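You operate a simulated robot arm through the tools that you are given. There is no shell and no other tool. Be economical: measure what you need, move in short steps, check, and stop when the job is done.

You run a simulated robot arm. Do the job below in one go: nothing can be reset, and whatever is moved stays where it is left.

TASK
Set the red hook's side like the other: hook in the card's hole, yellow arm out and locked.
Fine: push the hook home; tighten the orange knob; the blue hook and white arm stay.

The check looks at the end state, three seconds after you hand in, the way a careful person would. Anything else that was tipped, shoved, dropped, spilled or broken makes it a failure.

THE ROBOT
A 6-joint arm with a two-finger parallel gripper, fixed in place. Base frame: the origin is at the foot of the arm, x ahead of it, y to its left, z up. Readings come in mm, rad, newtons and seconds.
With the tool pointing down near the work surface it reaches from about 240 to 620 mm from the base axis. Its first joint turns from -1.152 to 1.152 rad. Payload 2.7 kg.
The TCP is the grasp point between the finger pads, 23 mm short of the fingertips. In the tool frame z runs along the fingers and y along their closing line. Largest opening 94 mm; finger width 38, thickness 10; the body of the gripper, 54 by 96 mm, starts 39 mm behind the TCP.
Orientation is that of the tool frame in the base frame, as a unit quaternion [x, y, z, w]. With the fingers straight down and closing along the base's y, the tool's x points along the base's -x, its y along +y and its z along -z.

THE INTERFACE
- The arm moves only by the tool step_arm. Its argument "motion" is a list of rows, each a list of 7 numbers: the shift along the base's x, y, z in units of 150 mm (1.0 is 150 mm), then the turn, a rotation vector about the base's x, y, z in units of 90 degrees (1.0 is 90 degrees), then the opening, from 0 (shut) to 1 (fully open). In form: [[x, y, z, ax, ay, az, fingers], ...]. A call has 1 to 12 rows; each row is the pose to reach, as a shift and turn from the pose commanded when the call began. A call with a number of a shift or a turn outside -1 to 1 is refused whole. Rows are played at 5 a second. More than 50 mm and 0.15 rad between two rows, or a gripper value outside its range, and nothing of the call is played. Where a pose cannot be reached the arm comes as near as it can. A force on the tool above 60 N (or 10 N above the force at the start of the call, whichever is more), or a blocked arm, ends the call early, and 0.2 s more pass. Each finger travels about 45 mm/s and halts on what it meets, pressing with about 24 N; the grip force reading is that of the motor and also rises with nothing between the fingers. The clock runs only during rows and for 0.2 s after the last one: add rows that repeat a pose to give the fingers time. It gives the time, the measured TCP pose, the force on the tool (base axes), the opening and the grip force at its end, in the units of the frame above (readings bear some noise), and new pictures: "pictures" is both (left out), scene, wrist or none.
- Cameras (640 x 400 px; columns grow to the right, rows downward): "scene" is fixed at [67.8, -423.5, 1422.9]; the picture's right is [0.84, -0.54, 0.00], its down [-0.22, -0.34, -0.91] and it looks along [0.50, 0.77, -0.41] (base axes); focal length 348 px, centre (320, 200). "wrist" rides on the gripper at [-39, 0, -44] in the tool frame; the picture's right is [0.00, -1.00, 0.00], its down [0.97, 0.00, -0.24] and it looks along [0.24, 0.00, 0.97] (tool axes); focal length 218 px, centre (320, 200). There is no depth. A picture from a camera that has moved, and an enlarged one, comes with that camera's place and axes in the base frame and with its lens.
- inspect(camera, box): a new picture of the part [left, top, right, bottom] of that camera's present view, enlarged. It takes no simulated time.
- sign_off(): hands the job in; it is judged then, once.

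Work in short steps. Places have to be worked out from the pictures, the camera data and where the tool is seen: move nearer, look again, correct. Check each grasp and each placing, and mend what went wrong. You have 120 turns and 150 pictures in all, those below and enlarged ones among them. Open the gripper and draw the arm clear of the work before you hand the job in, unless the task says otherwise; then end with one line.

The tools are called after "Request:" by a JSON object that holds its "api" and its "payload". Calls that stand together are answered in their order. step_arm: Moves the arm, as the interface text tells. Its arguments: {"type":"object","properties":{"motion":{"type":"array","items":{"type":"array","items":{"type":"number"}}},"pictures":{"type":"string","enum":["both","scene","wrist","none"]}},"required":["motion"]} The other tools are called the same way: inspect (camera, box) takes an enlarged picture of a part of a camera's view; sign_off () hands the job in.

At the start:

```text
t: 0.0
eef_pos: [343.8, 100.5, 1276.2]
tool_rot: [-0.001, 1.0, 0.001, 0.0]
contact_force: [0.3, -1.6, 0.3]
gripper_width: 93.8
gripper_force: 0.1
```

scene: 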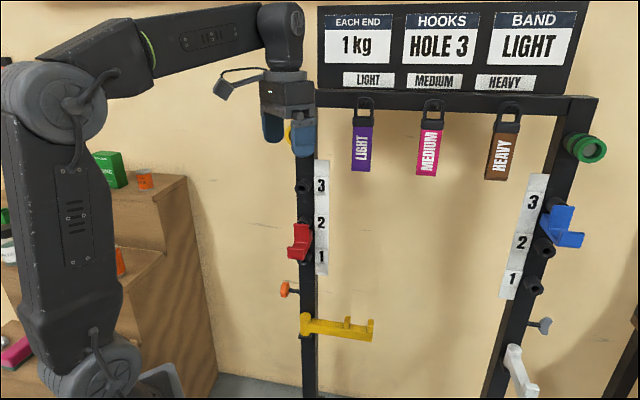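
wrist: 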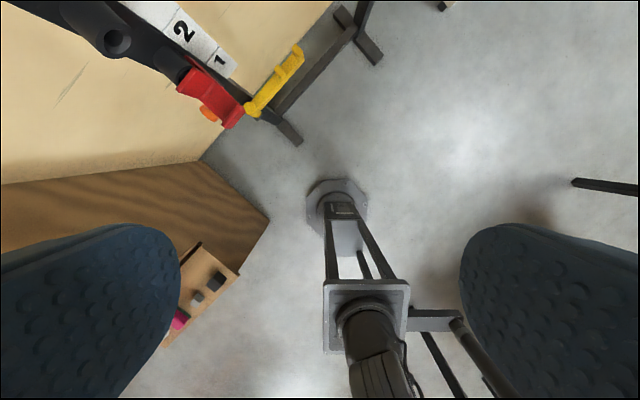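

I'll enlarge both sides of the rack first, to see how the finished side looks.

Request:
{"api": "inspect", "payload": {"camera": "scene", "box": [250, 140, 410, 360]}}

Request:
{"api": "inspect", "payload": {"camera": "scene", "box": [460, 90, 620, 400]}}

Request:
{"api": "inspect", "payload": {"camera": "wrist", "box": [60, 0, 400, 180]}}

Request:
{"api": "inspect", "payload": {"camera": "scene", "box": [200, 0, 400, 200]}}

```text
1.82 times, centred on (330, 250) of scene
camera zoom: at [67.8, -423.5, 1422.9], right [0.84, -0.54, 0.0], down [-0.22, -0.34, -0.91], along [0.5, 0.77, -0.41], focal length 632 px, centre (302, 109)
```

zoom: 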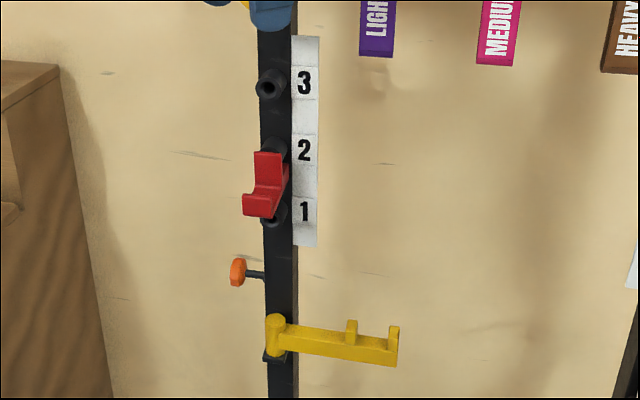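

```text
1.29 times, centred on (540, 245) of scene
camera zoom: at [67.8, -423.5, 1422.9], right [0.84, -0.54, 0.0], down [-0.22, -0.34, -0.91], along [0.5, 0.77, -0.41], focal length 449 px, centre (36, 142)
```

zoom: 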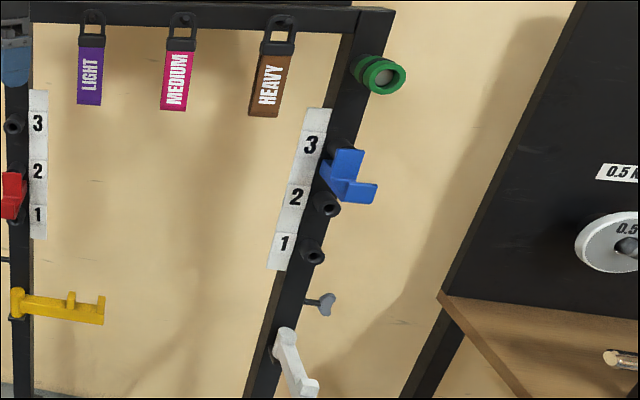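

```text
1.88 times, centred on (230, 90) of wrist
camera zoom: at [382.4, 100.1, 1321.2], right [0.0, -1.0, 0.0], down [-0.97, 0.0, 0.24], along [-0.24, 0.0, -0.97], focal length 411 px, centre (489, 407)
```

zoom: 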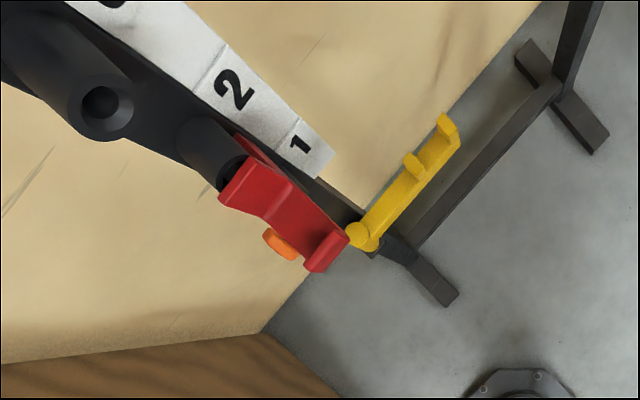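

```text
2.00 times, centred on (300, 100) of scene
camera zoom: at [67.8, -423.5, 1422.9], right [0.84, -0.54, 0.0], down [-0.22, -0.34, -0.91], along [0.5, 0.77, -0.41], focal length 696 px, centre (360, 400)
```

zoom: 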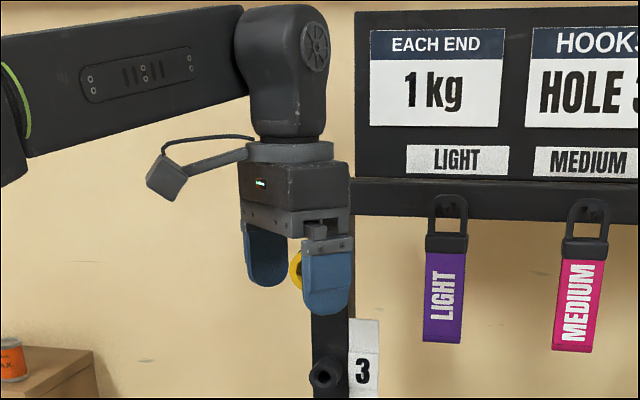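

The wrist and scene rays put hole 3's mouth near (480, 293, 1085). The red hook sits in hole 2, near z = 980, and the rack faces about (-0.72, -0.69). I'll turn the tool level to face the rack, still well clear, and look.

Request:
{"api": "step_arm", "payload": {"motion": [[0.0, 0.02, -0.03, 0.0318, -0.0788, 0.0318, 1], [0.0, 0.04, -0.06, 0.0637, -0.1577, 0.0637, 1], [0.0, 0.06, -0.09, 0.0955, -0.2365, 0.0955, 1], [0.0, 0.08, -0.12, 0.1273, -0.3153, 0.1273, 1], [0.0, 0.1, -0.15, 0.159, -0.394, 0.159, 1], [0.0, 0.12, -0.18, 0.191, -0.473, 0.191, 1], [0.0, 0.14, -0.21, 0.2228, -0.5518, 0.2228, 1], [0.0, 0.16, -0.24, 0.2547, -0.6307, 0.2547, 1], [0.0, 0.18, -0.27, 0.2865, -0.7095, 0.2865, 1], [0.0, 0.2, -0.3, 0.3183, -0.7883, 0.3183, 1], [0.0, 0.22, -0.33, 0.35, -0.867, 0.35, 1], [0.0, 0.24, -0.36, 0.382, -0.946, 0.382, 1]]}}

```text
t: 2.6
eef_pos: [343.9, 137.3, 1222.4]
tool_rot: [-0.264, 0.655, 0.265, 0.657]
contact_force: [0.0, 0.5, 0.3]
gripper_width: 94.0
gripper_force: 0.1
camera wrist: at [311.7, 105.0, 1262.6], right [0.69, -0.72, 0.0], down [-0.17, -0.16, -0.97], along [0.7, 0.67, -0.24], focal length 218 px, centre (320, 200)
```

scene: 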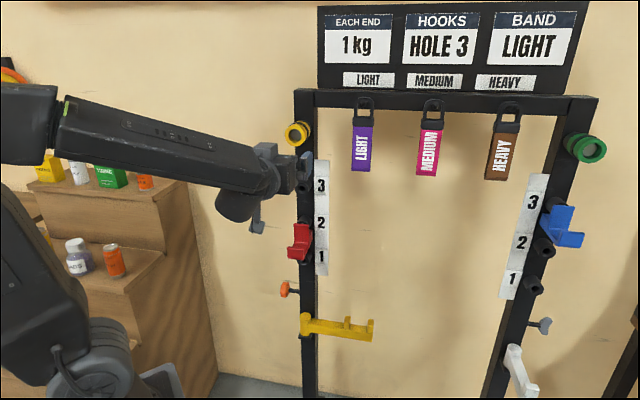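
wrist: 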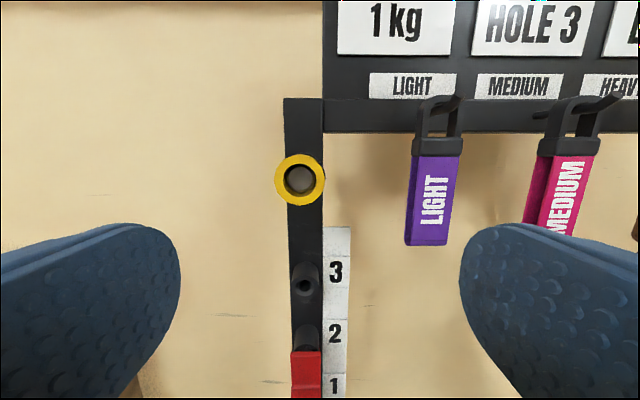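

The view is square to the rack. I'll lower the arm to see the hook, knob and yellow arm front-on.

Request:
{"api": "step_arm", "payload": {"motion": [[0, 0, -0.25, 0, 0, 0, 1], [0, 0, -0.5, 0, 0, 0, 1], [0, 0, -0.75, 0, 0, 0, 1], [0, 0, -1, 0, 0, 0, 1], [0, 0, -1, 0, 0, 0, 1]]}}

```text
t: 3.8
eef_pos: [343.9, 137.5, 1071.8]
tool_rot: [-0.264, 0.655, 0.263, 0.657]
contact_force: [0.1, -0.3, 1.1]
gripper_width: 93.8
gripper_force: 0.1
camera wrist: at [312.0, 105.6, 1112.3], right [0.69, -0.72, 0.0], down [-0.17, -0.17, -0.97], along [0.7, 0.67, -0.24], focal length 218 px, centre (320, 200)
```

scene: 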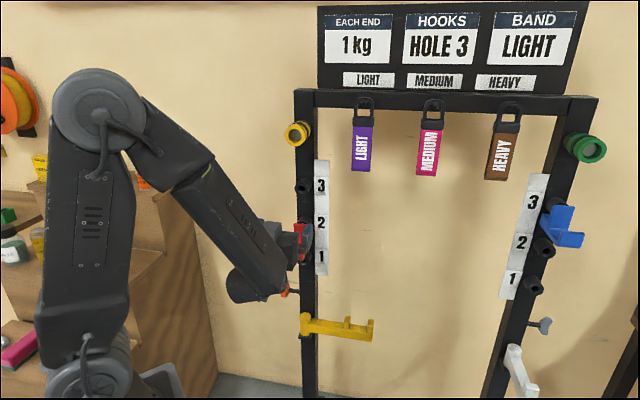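
wrist: 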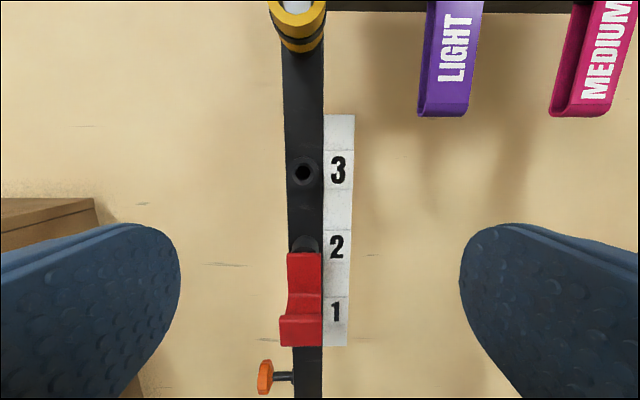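

Hole 3's mouth comes out at (484, 300, 1082), with about 108 mm between holes, so the hook is in hole 2. I'll enlarge the hook to plan the grip.

Request:
{"api": "inspect", "payload": {"camera": "wrist", "box": [230, 140, 390, 400]}}

Request:
{"api": "inspect", "payload": {"camera": "scene", "box": [510, 190, 600, 260]}}

```text
1.54 times, centred on (310, 270) of wrist
camera zoom: at [312.0, 105.6, 1112.3], right [0.69, -0.72, 0.0], down [-0.17, -0.17, -0.97], along [0.7, 0.67, -0.24], focal length 336 px, centre (335, 92)
```

zoom: 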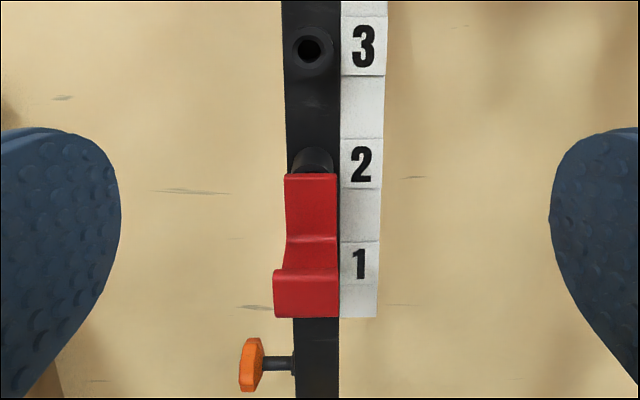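

```text
5.71 times, centred on (555, 225) of scene
camera zoom: at [67.8, -423.5, 1422.9], right [0.84, -0.54, 0.0], down [-0.22, -0.34, -0.91], along [0.5, 0.77, -0.41], focal length 1987 px, centre (-1023, 57)
```

zoom: 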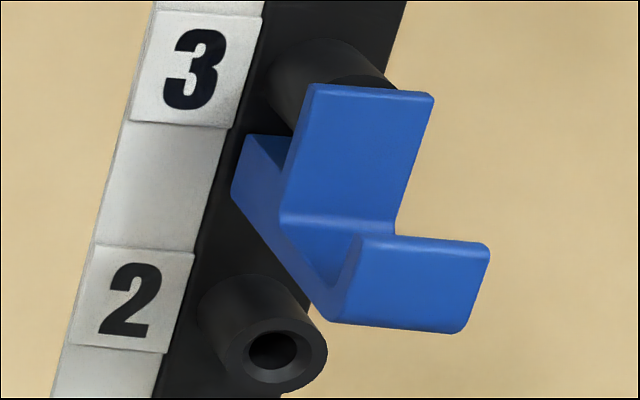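

The plate is about 40 mm wide and centred on the hole axis, its top near z ≈ 990. I'll move left 20 mm, down 87 and forward 60, with the fingers open, and measure again from closer.

Request:
{"api": "step_arm", "payload": {"motion": [[-0.047, 0.05, -0.29, 0, 0, 0, 1], [-0.095, 0.099, -0.58, 0, 0, 0, 1], [0.05, 0.238, -0.58, 0, 0, 0, 1], [0.193, 0.376, -0.58, 0, 0, 0, 1], [0.193, 0.376, -0.58, 0, 0, 0, 1]]}}

Request:
{"api": "inspect", "payload": {"camera": "wrist", "box": [240, 100, 400, 300]}}

```text
t: 5.0
eef_pos: [376.6, 194.0, 989.4]
tool_rot: [-0.263, 0.657, 0.267, 0.654]
contact_force: [0.3, -0.3, -0.5]
gripper_width: 94.4
gripper_force: 0.3
out of reach, approached as far as the arm can: row 2, 3, 4, 5
camera wrist: at [346.2, 161.8, 1030.4], right [0.7, -0.72, -0.01], down [-0.18, -0.16, -0.97], along [0.7, 0.68, -0.24], focal length 218 px, centre (320, 200)
```

scene: 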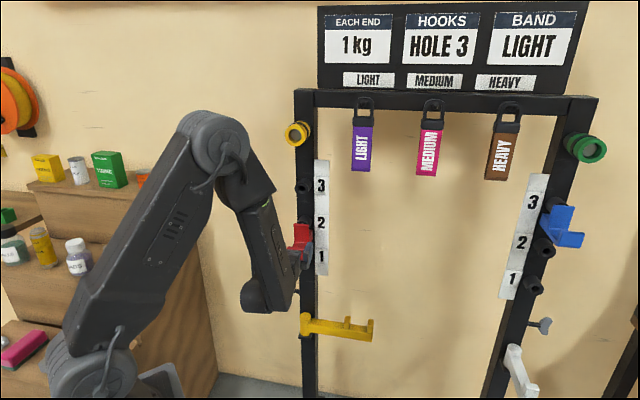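
wrist: 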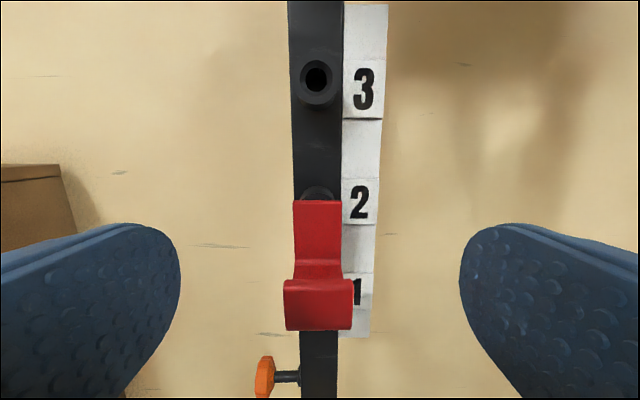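

```text
2.00 times, centred on (320, 200) of wrist
camera zoom: at [346.2, 161.8, 1030.4], right [0.7, -0.72, -0.01], down [-0.18, -0.16, -0.97], along [0.7, 0.68, -0.24], focal length 436 px, centre (320, 200)
```

zoom: 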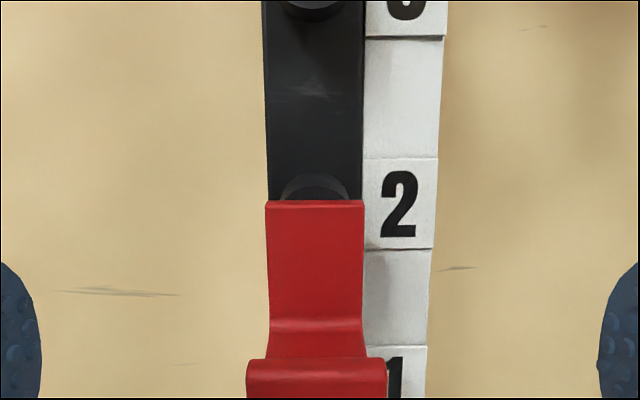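

The hook is centred to within 2 mm. The arm was at its reach limit that close in and that low, so I'll go forward 80 mm, which should free it, and aim for z ≈ 978.

Request:
{"api": "step_arm", "payload": {"motion": [[0.12, 0.12, 0, 0, 0, 0, 1], [0.25, 0.245, -0.02, 0, 0, 0, 1], [0.375, 0.375, -0.04, 0, 0, 0, 1], [0.375, 0.375, -0.04, 0, 0, 0, 1]]}}

Request:
{"api": "inspect", "payload": {"camera": "scene", "box": [230, 160, 390, 330]}}

```text
t: 6.0
eef_pos: [433.2, 250.9, 983.6]
tool_rot: [-0.265, 0.656, 0.265, 0.656]
contact_force: [-0.8, -0.1, 0.4]
gripper_width: 94.2
gripper_force: 0.2
camera wrist: at [402.2, 218.6, 1024.5], right [0.69, -0.72, 0.0], down [-0.17, -0.17, -0.97], along [0.7, 0.67, -0.24], focal length 218 px, centre (320, 200)
```

scene: 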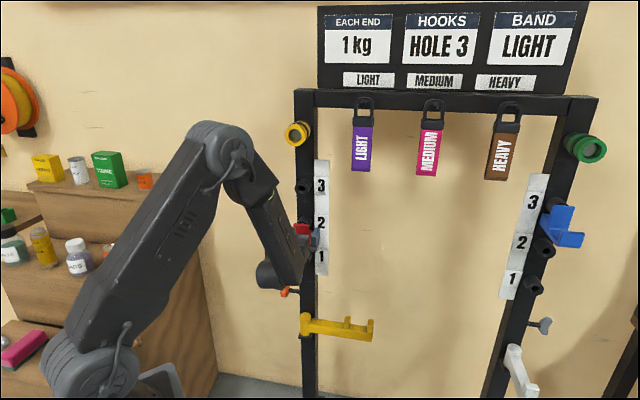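
wrist: 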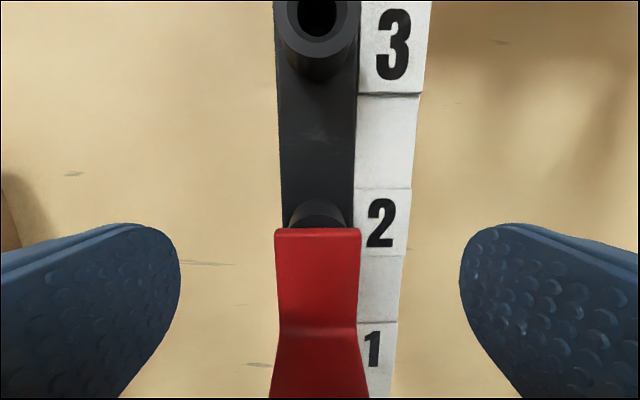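

```text
2.35 times, centred on (310, 245) of scene
camera zoom: at [67.8, -423.4, 1422.9], right [0.84, -0.54, 0.0], down [-0.22, -0.34, -0.91], along [0.5, 0.77, -0.41], focal length 818 px, centre (344, 94)
```

zoom: 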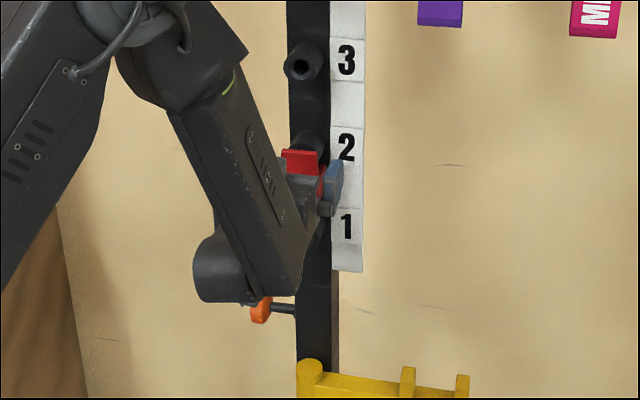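

The plate front is about 42 mm ahead of the TCP, its top near z ≈ 988 and the lip top near 955. I'll go forward 35 mm at z ≈ 985 so the palm clears the lip, then close.

Request:
{"api": "step_arm", "payload": {"motion": [[0.084, 0.08, 0.04, 0, 0, 0, 1], [0.168, 0.161, 0.04, 0, 0, 0, 1], [0.168, 0.161, 0.04, 0, 0, 0, 1]]}}

Request:
{"api": "inspect", "payload": {"camera": "scene", "box": [250, 180, 370, 300]}}

```text
t: 6.8
eef_pos: [459.7, 274.3, 989.9]
tool_rot: [-0.265, 0.655, 0.265, 0.656]
contact_force: [-0.2, 0.6, 0.5]
gripper_width: 94.3
gripper_force: 0.1
camera wrist: at [427.1, 242.6, 1030.5], right [0.69, -0.72, 0.0], down [-0.17, -0.17, -0.97], along [0.7, 0.67, -0.24], focal length 218 px, centre (320, 200)
```

scene: 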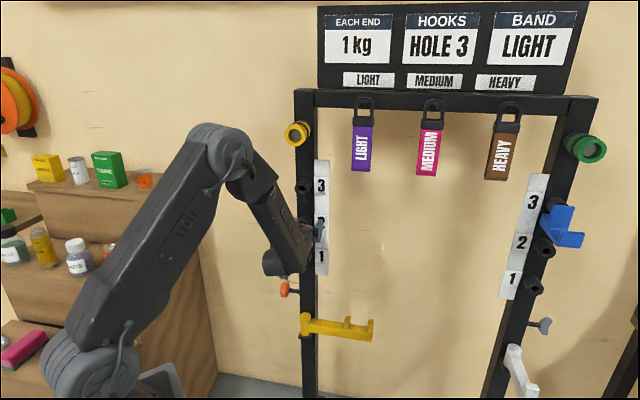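
wrist: 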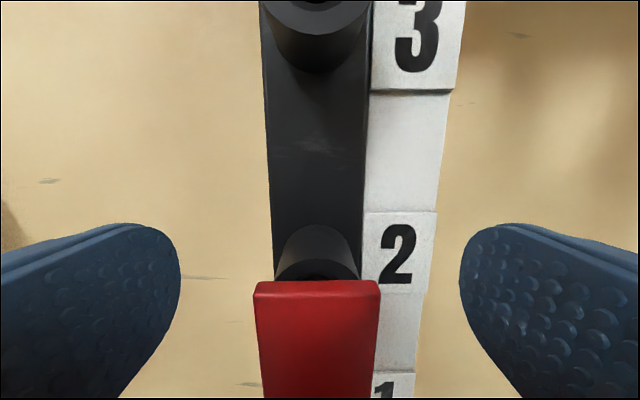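

```text
3.33 times, centred on (310, 240) of scene
camera zoom: at [67.8, -423.4, 1422.9], right [0.84, -0.54, 0.0], down [-0.22, -0.34, -0.91], along [0.5, 0.77, -0.41], focal length 1159 px, centre (353, 67)
```

zoom: 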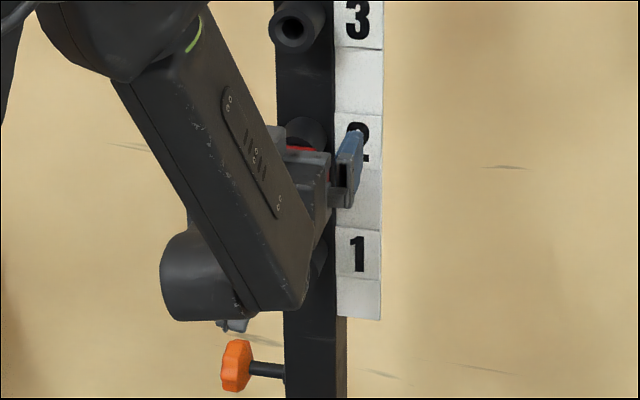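

The plate spans about 11–19 mm ahead of the TCP. I'll go 6 mm further in and 4 mm down, then close on it.

Request:
{"api": "step_arm", "payload": {"motion": [[0.029, 0.028, -0.027, 0, 0, 0, 1], [0.029, 0.028, -0.027, 0, 0, 0, 0.7], [0.029, 0.028, -0.027, 0, 0, 0, 0.5], [0.029, 0.028, -0.027, 0, 0, 0, 0.3], [0.029, 0.028, -0.027, 0, 0, 0, 0.3], [0.029, 0.028, -0.027, 0, 0, 0, 0.3]]}}

```text
t: 8.2
eef_pos: [463.4, 278.5, 987.0]
tool_rot: [-0.265, 0.656, 0.265, 0.655]
contact_force: [-3.1, 5.8, 0.5]
gripper_width: 41.8
gripper_force: 24.7
camera wrist: at [430.8, 247.1, 1026.4], right [0.7, -0.72, 0.0], down [-0.17, -0.17, -0.97], along [0.7, 0.68, -0.24], focal length 218 px, centre (320, 200)
```

scene: 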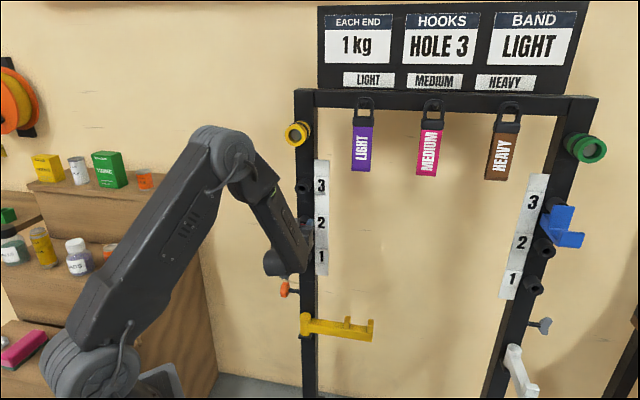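
wrist: 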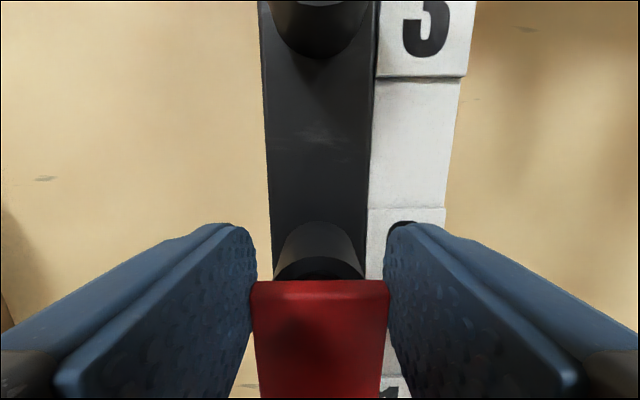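

The hook is gripped at 41.8 mm. I'll pull straight out in small steps and watch the force.

Request:
{"api": "step_arm", "payload": {"motion": [[-0.029, -0.021, 0, 0, 0, 0, 0.3], [-0.053, -0.044, 0, 0, 0, 0, 0.3], [-0.077, -0.067, 0, 0, 0, 0, 0.3], [-0.101, -0.09, 0, 0, 0, 0, 0.3]]}}

```text
t: 9.2
eef_pos: [447.5, 263.5, 986.4]
tool_rot: [-0.265, 0.656, 0.264, 0.655]
contact_force: [-0.5, 0.8, 0.7]
gripper_width: 41.8
gripper_force: 23.6
camera wrist: at [415.8, 232.5, 1025.8], right [0.69, -0.72, 0.0], down [-0.17, -0.17, -0.97], along [0.7, 0.67, -0.24], focal length 218 px, centre (320, 200)
```

scene: 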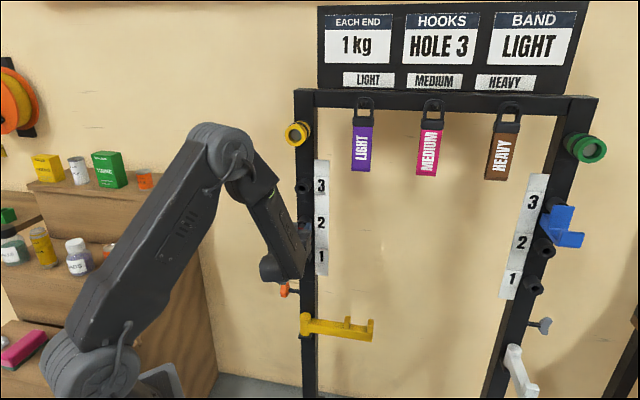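
wrist: 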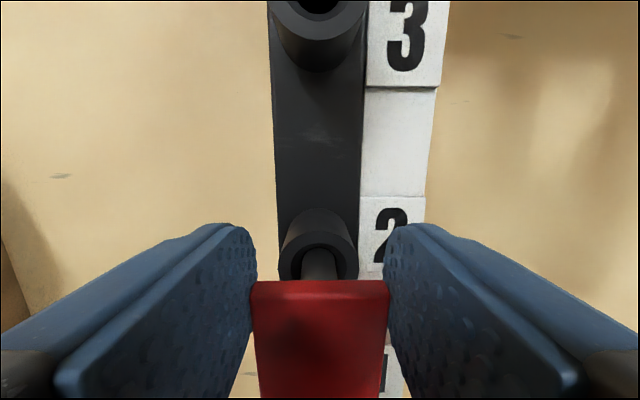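

The hook slides out cleanly with the peg in view. I'll keep pulling.

Request:
{"api": "step_arm", "payload": {"motion": [[-0.05, -0.048, 0, 0, 0, 0, 0.3], [-0.1, -0.096, 0, 0, 0, 0, 0.3], [-0.15, -0.144, 0, 0, 0, 0, 0.3], [-0.2, -0.192, 0, 0, 0, 0, 0.3], [-0.2, -0.192, 0, 0, 0, 0, 0.3]], "pictures": "wrist"}}

```text
t: 10.4
eef_pos: [417.5, 234.6, 985.5]
tool_rot: [-0.265, 0.656, 0.264, 0.656]
contact_force: [-1.1, -0.2, -0.1]
gripper_width: 41.5
gripper_force: 24.0
camera wrist: at [385.6, 203.4, 1026.1], right [0.69, -0.72, 0.0], down [-0.17, -0.17, -0.97], along [0.7, 0.67, -0.24], focal length 218 px, centre (320, 200)
```

wrist: 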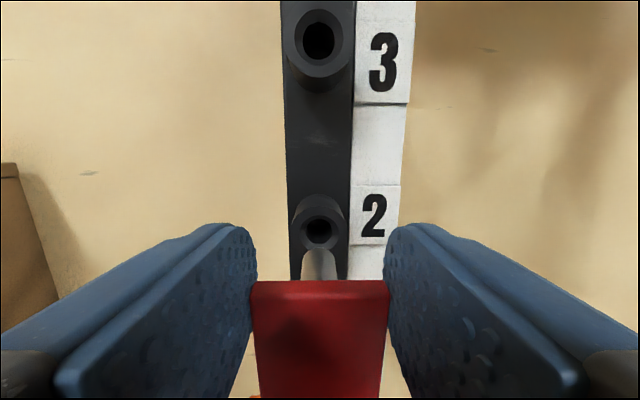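

The peg tip is out of hole 2. I'll back off another 15 mm, raise 108, then return to this same standoff. Hole 3 should then appear where hole 2 is now, at (318, 228).

Request:
{"api": "step_arm", "payload": {"motion": [[-0.072, -0.069, 0, 0, 0, 0, 0.3], [-0.072, -0.069, 0.24, 0, 0, 0, 0.3], [-0.072, -0.069, 0.48, 0, 0, 0, 0.3], [-0.072, -0.069, 0.72, 0, 0, 0, 0.3], [0, 0, 0.72, 0, 0, 0, 0.3], [0, 0, 0.72, 0, 0, 0, 0.3]]}}

Request:
{"api": "inspect", "payload": {"camera": "wrist", "box": [240, 180, 400, 300]}}

```text
t: 11.8
eef_pos: [417.0, 235.1, 1095.5]
tool_rot: [-0.265, 0.656, 0.265, 0.656]
contact_force: [-0.1, 0.0, -3.3]
gripper_width: 41.5
gripper_force: 24.3
camera wrist: at [385.2, 203.7, 1135.0], right [0.69, -0.72, 0.0], down [-0.17, -0.17, -0.97], along [0.7, 0.67, -0.24], focal length 218 px, centre (320, 200)
```

scene: 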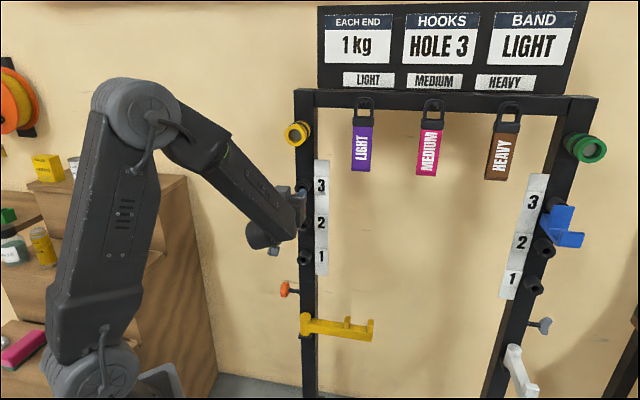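
wrist: 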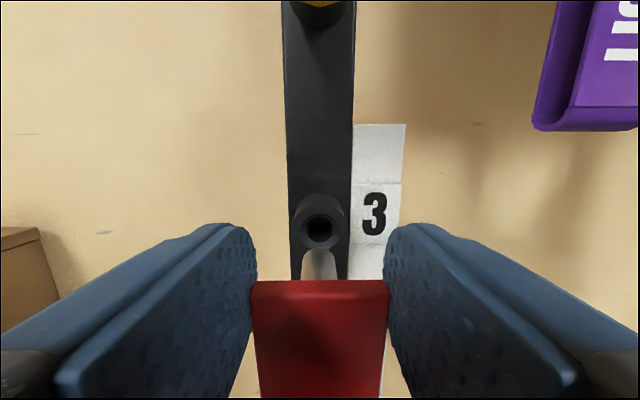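

```text
3.33 times, centred on (320, 240) of wrist
camera zoom: at [385.2, 203.7, 1135.0], right [0.69, -0.72, 0.0], down [-0.17, -0.17, -0.97], along [0.7, 0.67, -0.24], focal length 728 px, centre (320, 67)
```

zoom: 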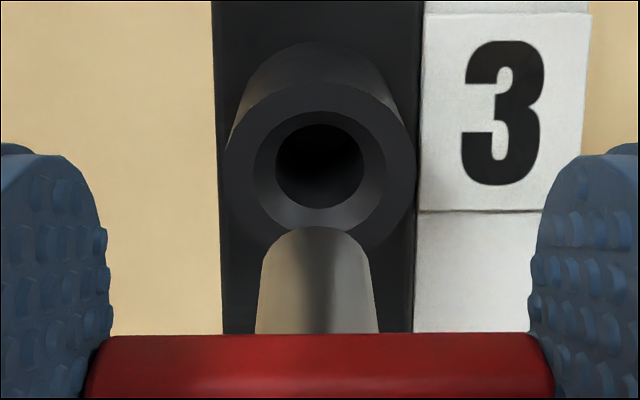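

Hole 3 now sits exactly where hole 2 did. I'll advance along the reverse of the pull-out path, partway first.

Request:
{"api": "step_arm", "payload": {"motion": [[0.05, 0.048, 0, 0, 0, 0, 0.3], [0.1, 0.096, 0, 0, 0, 0, 0.3], [0.15, 0.144, 0, 0, 0, 0, 0.3], [0.2, 0.192, 0, 0, 0, 0, 0.3], [0.2, 0.192, 0, 0, 0, 0, 0.3]], "pictures": "wrist"}}

```text
t: 13.0
eef_pos: [448.1, 264.4, 1094.6]
tool_rot: [-0.264, 0.654, 0.265, 0.657]
contact_force: [-1.5, -1.5, 3.2]
gripper_width: 41.9
gripper_force: 23.6
camera wrist: at [415.8, 232.6, 1134.9], right [0.69, -0.72, 0.0], down [-0.17, -0.16, -0.97], along [0.7, 0.67, -0.24], focal length 218 px, centre (320, 200)
```

wrist: 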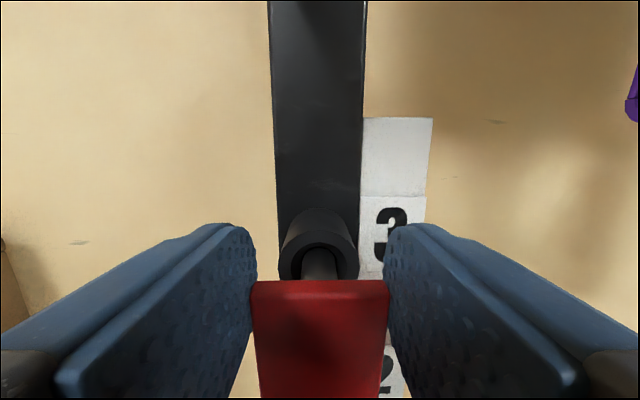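

The peg is in hole 3. Now I'll push it home, watching the force build.

Request:
{"api": "step_arm", "payload": {"motion": [[0.04, 0.038, 0, 0, 0, 0, 0.3], [0.08, 0.076, 0, 0, 0, 0, 0.3], [0.11, 0.104, 0, 0, 0, 0, 0.3], [0.13, 0.124, 0, 0, 0, 0, 0.3], [0.145, 0.138, 0, 0, 0, 0, 0.3], [0.16, 0.152, 0, 0, 0, 0, 0.3]], "pictures": "wrist"}}

Request:
{"api": "inspect", "payload": {"camera": "wrist", "box": [240, 180, 400, 300]}}

```text
t: 14.4
eef_pos: [471.8, 287.8, 1093.1]
tool_rot: [-0.265, 0.657, 0.265, 0.654]
contact_force: [-14.2, -14.2, 0.4]
gripper_width: 42.1
gripper_force: 24.4
camera wrist: at [439.0, 255.3, 1133.3], right [0.69, -0.72, 0.0], down [-0.18, -0.17, -0.97], along [0.7, 0.67, -0.24], focal length 218 px, centre (320, 200)
```

wrist: 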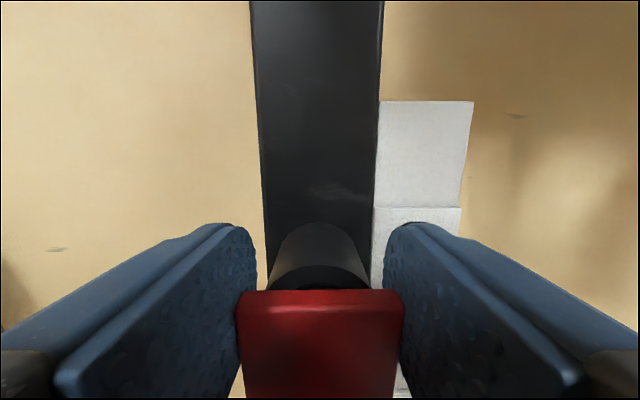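

```text
3.33 times, centred on (320, 240) of wrist
camera zoom: at [439.0, 255.3, 1133.3], right [0.69, -0.72, 0.0], down [-0.18, -0.17, -0.97], along [0.7, 0.67, -0.24], focal length 728 px, centre (320, 67)
```

zoom: 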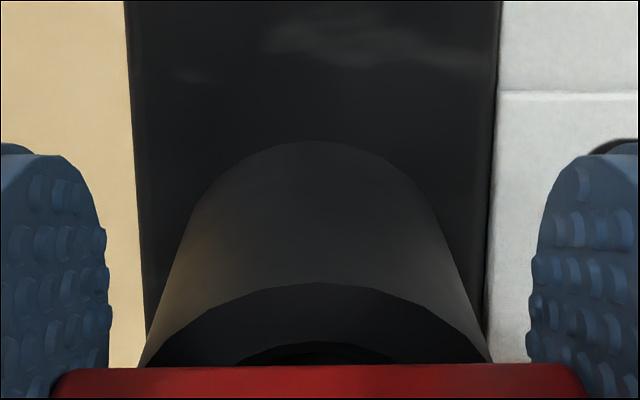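

The force rose to 20 N and the fingers slid about 11 mm along the plate, so the hook is probably against its stop. I'll open and back off 60 mm to compare it with the blue hook.

Request:
{"api": "step_arm", "payload": {"motion": [[-0.02, -0.02, 0, 0, 0, 0, 0.5], [-0.02, -0.02, 0, 0, 0, 0, 0.9], [-0.02, -0.02, 0, 0, 0, 0, 1], [-0.2, -0.192, 0, 0, 0, 0, 1], [-0.4, -0.384, 0, 0, 0, 0, 1], [-0.6, -0.575, 0, 0, 0, 0, 1]]}}

Request:
{"api": "inspect", "payload": {"camera": "scene", "box": [270, 150, 360, 270]}}

Request:
{"api": "inspect", "payload": {"camera": "wrist", "box": [240, 130, 400, 330]}}

```text
t: 15.8
eef_pos: [381.3, 201.0, 1093.4]
tool_rot: [-0.267, 0.655, 0.266, 0.656]
contact_force: [-0.3, -0.2, -0.7]
gripper_width: 93.8
gripper_force: 0.1
camera wrist: at [349.0, 168.7, 1133.9], right [0.69, -0.72, 0.0], down [-0.17, -0.17, -0.97], along [0.7, 0.67, -0.24], focal length 218 px, centre (320, 200)
```

scene: 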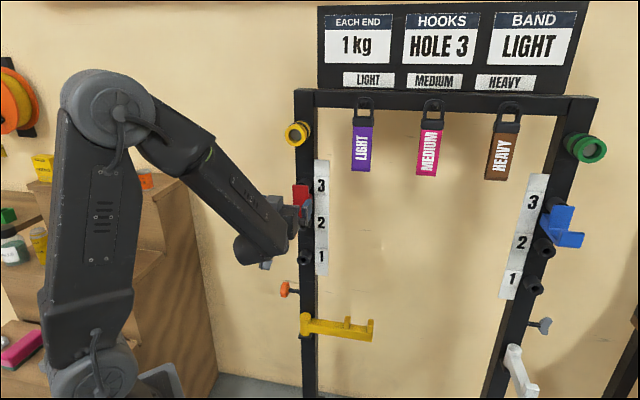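
wrist: 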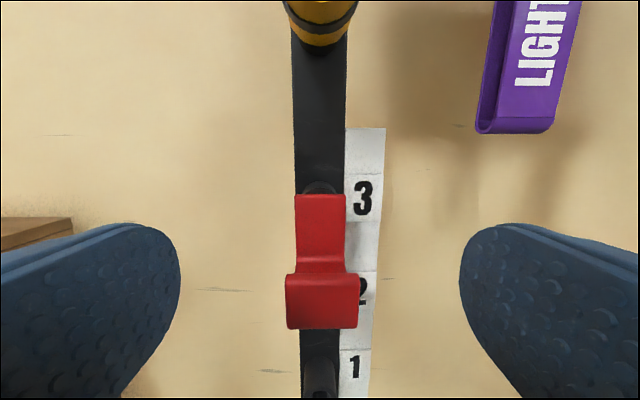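

```text
3.33 times, centred on (315, 210) of scene
camera zoom: at [67.8, -423.4, 1422.9], right [0.84, -0.54, 0.0], down [-0.22, -0.34, -0.91], along [0.5, 0.77, -0.41], focal length 1159 px, centre (337, 167)
```

zoom: 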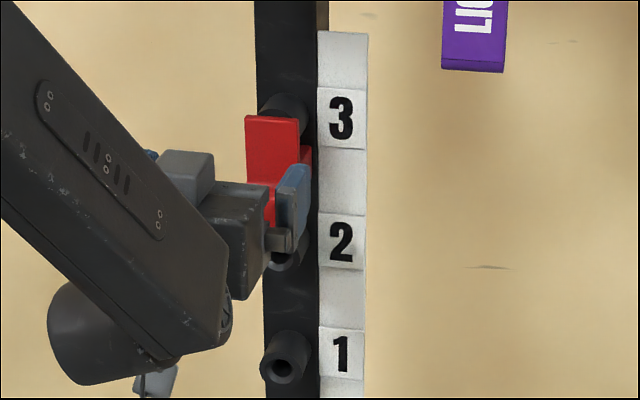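

```text
2.00 times, centred on (320, 230) of wrist
camera zoom: at [349.0, 168.7, 1133.9], right [0.69, -0.72, 0.0], down [-0.17, -0.17, -0.97], along [0.7, 0.67, -0.24], focal length 436 px, centre (320, 140)
```

zoom: 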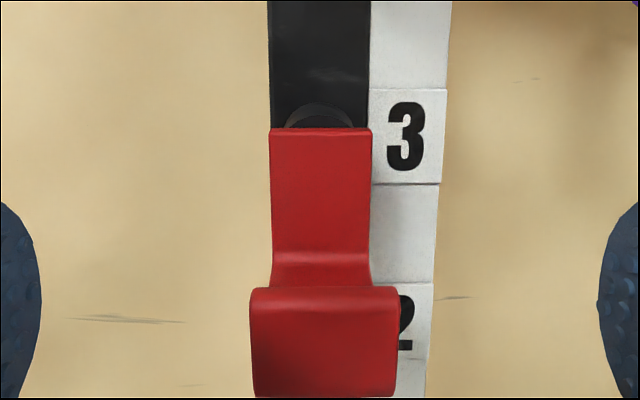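

The hook hangs squarely in hole 3. I'll shut the fingers, come in above the lip at z ≈ 1088, and push the plate at the peg's height to be sure it is home.

Request:
{"api": "step_arm", "payload": {"motion": [[0, 0, 0, 0, 0, 0, 0.5], [0, 0, -0.03, 0, 0, 0, 0], [0, 0, -0.03, 0, 0, 0, 0], [0.12, 0.115, -0.03, 0, 0, 0, 0], [0.24, 0.23, -0.03, 0, 0, 0, 0], [0.36, 0.345, -0.03, 0, 0, 0, 0], [0.4, 0.384, -0.03, 0, 0, 0, 0], [0.4, 0.384, -0.03, 0, 0, 0, 0]], "pictures": "wrist"}}

```text
t: 17.6
eef_pos: [441.0, 259.5, 1090.0]
tool_rot: [-0.265, 0.655, 0.265, 0.656]
contact_force: [-0.1, -0.1, -0.4]
gripper_width: 0.0
gripper_force: 23.8
camera wrist: at [409.4, 227.4, 1130.2], right [0.69, -0.72, 0.0], down [-0.17, -0.17, -0.97], along [0.7, 0.67, -0.24], focal length 218 px, centre (320, 200)
```

wrist: 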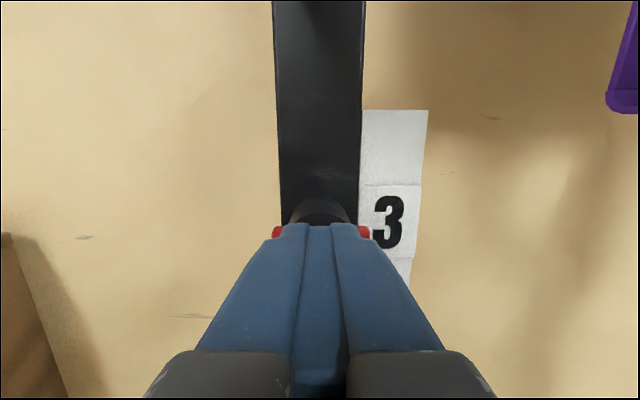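

The fingertips are just short of the plate, with no contact yet. I'll push in small steps.

Request:
{"api": "step_arm", "payload": {"motion": [[0.03, 0.029, 0, 0, 0, 0, 0], [0.05, 0.048, 0, 0, 0, 0, 0], [0.07, 0.067, 0, 0, 0, 0, 0], [0.085, 0.082, 0, 0, 0, 0, 0], [0.1, 0.096, 0, 0, 0, 0, 0], [0.115, 0.11, 0, 0, 0, 0, 0], [0.13, 0.125, 0, 0, 0, 0, 0]], "pictures": "wrist"}}

```text
t: 19.0
eef_pos: [454.6, 271.7, 1089.2]
tool_rot: [-0.266, 0.654, 0.266, 0.656]
contact_force: [-24.8, -21.3, 6.9]
gripper_width: 0.2
gripper_force: 24.5
stopped in row 6: the force on the tool passed its limit (the readings are from after the stop); the commanded pose is now the measured one
camera wrist: at [422.8, 239.4, 1130.0], right [0.7, -0.72, 0.0], down [-0.17, -0.17, -0.97], along [0.7, 0.68, -0.24], focal length 218 px, centre (320, 200)
```

wrist: 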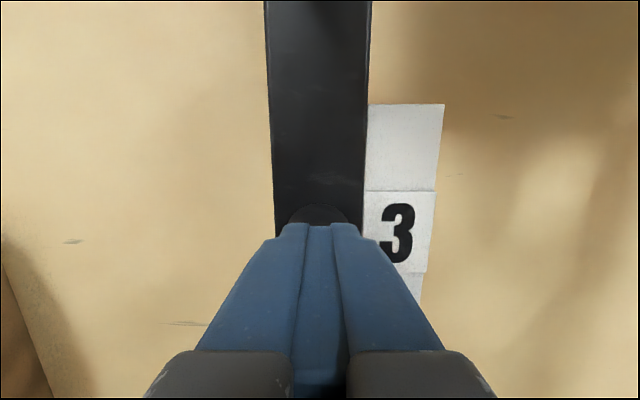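

It stopped against a firm resistance of over 60 N, about 6 mm deeper than it first sat. I'll retreat well back and check the hook, then look at the knob and arm.

Request:
{"api": "step_arm", "payload": {"motion": [[-0.1, -0.096, 0, 0, 0, 0, 0], [-0.3, -0.29, 0, 0, 0, 0, 0], [-0.5, -0.48, 0, 0, 0, 0, 0], [-0.7, -0.67, 0.1, 0, 0, 0, 0.5], [-0.7, -0.67, 0.35, 0, 0, 0, 1], [-0.7, -0.67, 0.65, 0, 0, 0, 1], [-0.7, -0.67, 0.9, 0, 0, 0, 1]]}}

Request:
{"api": "inspect", "payload": {"camera": "scene", "box": [270, 150, 360, 230]}}

Request:
{"api": "inspect", "payload": {"camera": "scene", "box": [260, 270, 390, 360]}}

Request:
{"api": "inspect", "payload": {"camera": "scene", "box": [470, 300, 600, 400]}}

```text
t: 20.6
eef_pos: [352.1, 172.2, 1223.4]
tool_rot: [-0.265, 0.657, 0.264, 0.655]
contact_force: [-0.2, 0.1, 0.6]
gripper_width: 85.7
gripper_force: 0.1
camera wrist: at [319.9, 140.7, 1264.3], right [0.69, -0.72, 0.0], down [-0.17, -0.17, -0.97], along [0.7, 0.67, -0.24], focal length 218 px, centre (320, 200)
```

scene: 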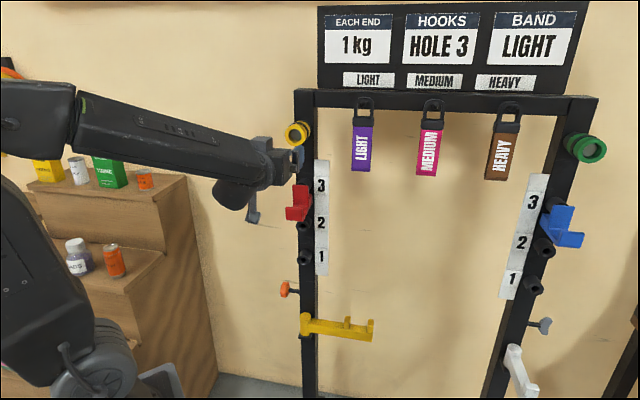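
wrist: 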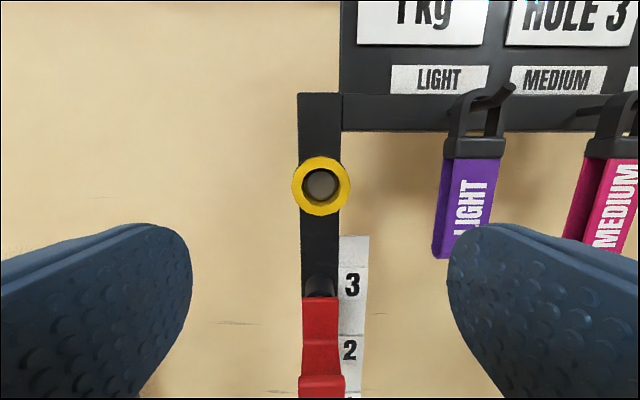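

```text
5.00 times, centred on (315, 190) of scene
camera zoom: at [67.8, -423.5, 1422.9], right [0.84, -0.54, 0.0], down [-0.22, -0.34, -0.91], along [0.5, 0.77, -0.41], focal length 1739 px, centre (345, 250)
```

zoom: 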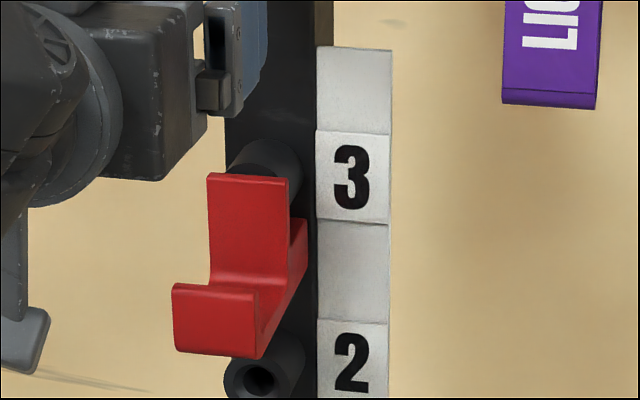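

```text
4.44 times, centred on (325, 315) of scene
camera zoom: at [67.8, -423.5, 1422.9], right [0.84, -0.54, 0.0], down [-0.22, -0.34, -0.91], along [0.5, 0.77, -0.41], focal length 1546 px, centre (298, -311)
```

zoom: 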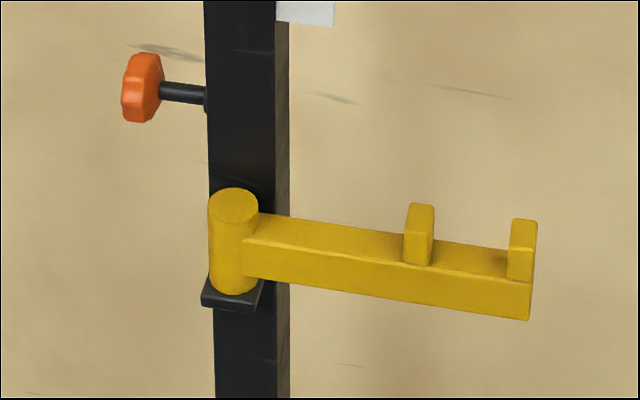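

```text
4.00 times, centred on (535, 350) of scene
camera zoom: at [67.8, -423.5, 1422.9], right [0.84, -0.54, 0.0], down [-0.22, -0.34, -0.91], along [0.5, 0.77, -0.41], focal length 1391 px, centre (-540, -400)
```

zoom: 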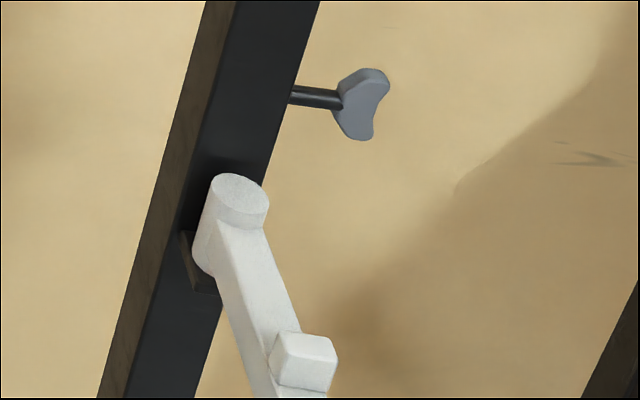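

The red hook now sits in hole 3 just as the blue one does. The white arm points straight out of the rack, so the yellow arm must swing about its post from alongside the rack to square out. I put its pivot near (500, 320, 640) and the knob near (473, 400, 700). I'll tip the tool 45° down and descend in front of the rack to look closer.

Request:
{"api": "step_arm", "payload": {"motion": [[0, 0, -0.15, -0.058, 0.06, 0, 1], [0, 0, -0.3, -0.115, 0.12, 0, 1], [0, 0, -0.45, -0.173, 0.18, 0, 1], [0, 0, -0.6, -0.23, 0.24, 0, 1], [0, 0, -0.75, -0.288, 0.3, 0, 1], [0, 0, -0.9, -0.347, 0.36, 0, 1], [0, 0, -1, -0.347, 0.36, 0, 1]]}}

```text
t: 22.2
eef_pos: [351.8, 172.6, 1073.4]
tool_rot: [-0.347, 0.857, 0.143, 0.353]
contact_force: [0.3, 0.1, -0.2]
gripper_width: 94.1
gripper_force: 0.1
camera wrist: at [348.1, 168.8, 1133.9], right [0.7, -0.72, 0.0], down [-0.62, -0.6, -0.51], along [0.37, 0.36, -0.86], focal length 218 px, centre (320, 200)
```

scene: 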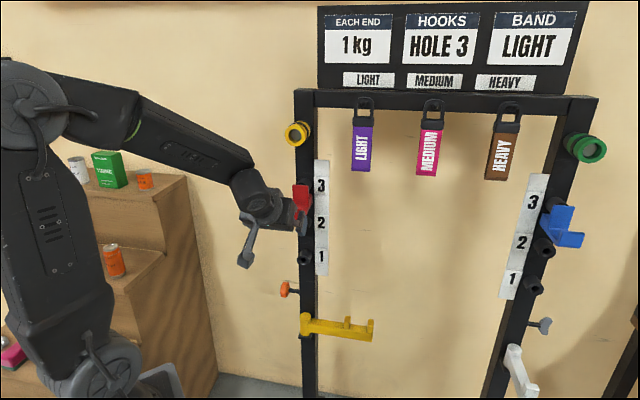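
wrist: 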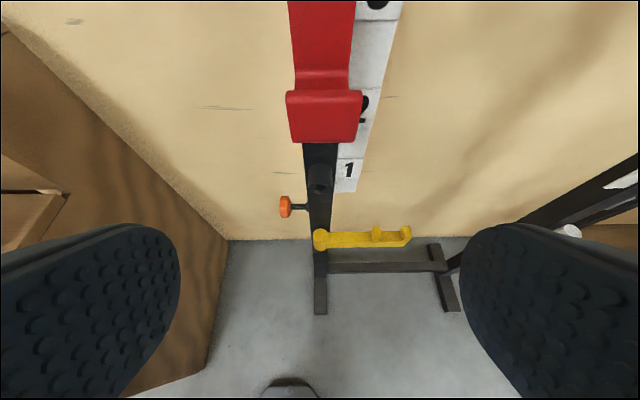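

The way down is clear. I'll descend further in front of the rack.

Request:
{"api": "step_arm", "payload": {"motion": [[0, 0, -0.25, 0, 0, 0, 1], [0, 0, -0.5, 0, 0, 0, 1], [0, 0, -0.75, 0, 0, 0, 1], [0, 0, -1, 0, 0, 0, 1], [0, 0, -1, 0, 0, 0, 1]]}}

Request:
{"api": "inspect", "payload": {"camera": "wrist", "box": [250, 90, 450, 250]}}

```text
t: 23.4
eef_pos: [351.3, 172.3, 923.2]
tool_rot: [-0.346, 0.857, 0.144, 0.354]
contact_force: [-0.2, 0.1, -1.1]
gripper_width: 93.8
gripper_force: 0.0
camera wrist: at [348.0, 168.0, 983.4], right [0.69, -0.72, 0.0], down [-0.62, -0.59, -0.52], along [0.37, 0.36, -0.86], focal length 218 px, centre (320, 200)
```

scene: 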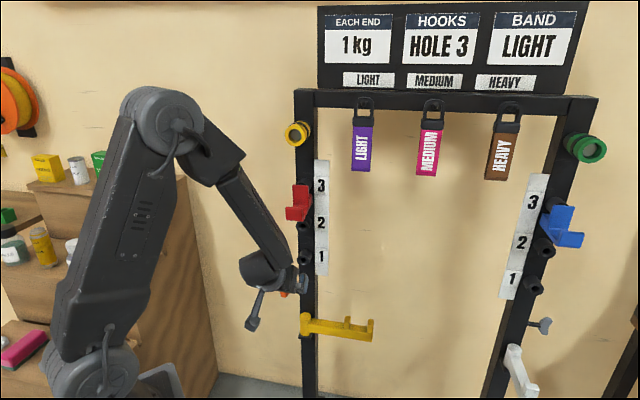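
wrist: 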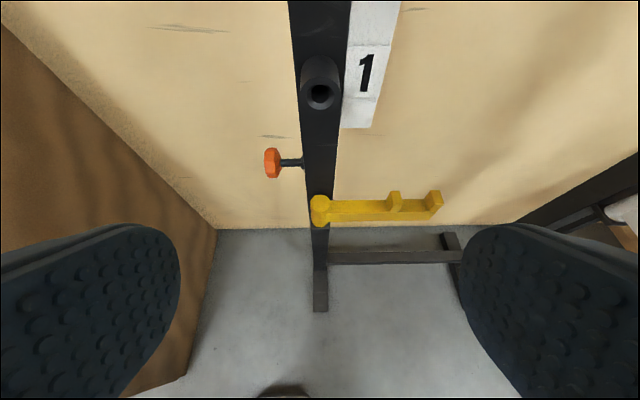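

```text
2.50 times, centred on (350, 170) of wrist
camera zoom: at [348.0, 168.0, 983.4], right [0.69, -0.72, 0.0], down [-0.62, -0.59, -0.52], along [0.37, 0.36, -0.86], focal length 546 px, centre (245, 275)
```

zoom: 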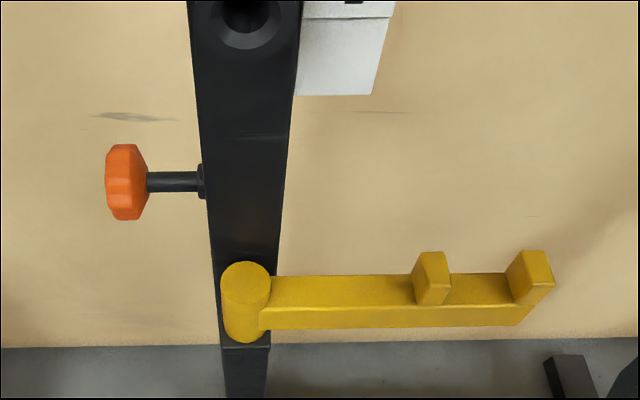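

Triangulating from two heights, the pivot top is at (493, 309, 643), the bar runs about 220 mm along the rack, and the knob is at (467, 395, 704). I plan to straddle the bar with one finger behind it and swing it out. First I'll tilt the tool to 65° down and move to a spot in front of the bar.

Request:
{"api": "step_arm", "payload": {"motion": [[0.16, 0.05, -0.16, -0.04, 0.04, 0, 1], [0.33, 0.1, -0.32, -0.08, 0.08, 0, 1], [0.49, 0.15, -0.48, -0.12, 0.12, 0, 1], [0.66, 0.2, -0.64, -0.155, 0.159, 0, 1], [0.82, 0.25, -0.8, -0.155, 0.159, 0, 1], [0.985, 0.298, -0.953, -0.155, 0.159, 0, 1], [0.985, 0.298, -0.953, -0.155, 0.159, 0, 1]]}}

```text
t: 25.0
eef_pos: [500.0, 216.2, 781.7]
tool_rot: [-0.365, 0.906, 0.081, 0.2]
contact_force: [-0.2, 0.6, 0.7]
gripper_width: 94.2
gripper_force: 0.1
camera wrist: at [511.9, 226.6, 838.7], right [0.69, -0.72, 0.0], down [-0.71, -0.68, -0.19], along [0.14, 0.13, -0.98], focal length 218 px, centre (320, 200)
```

scene: 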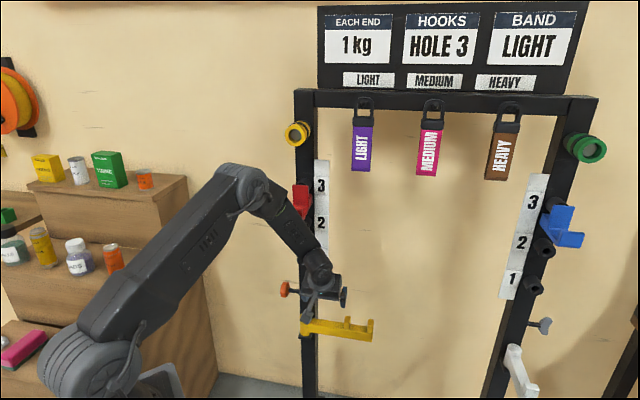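
wrist: 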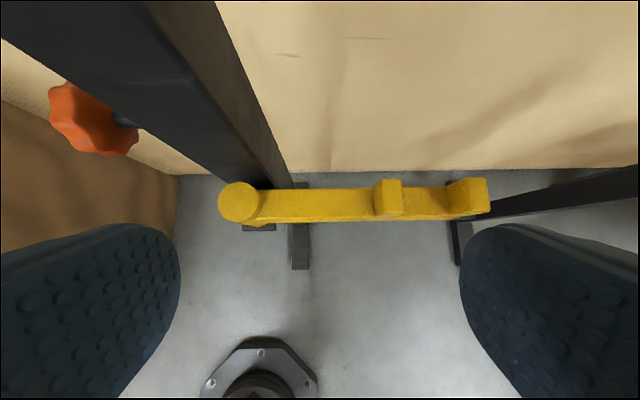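

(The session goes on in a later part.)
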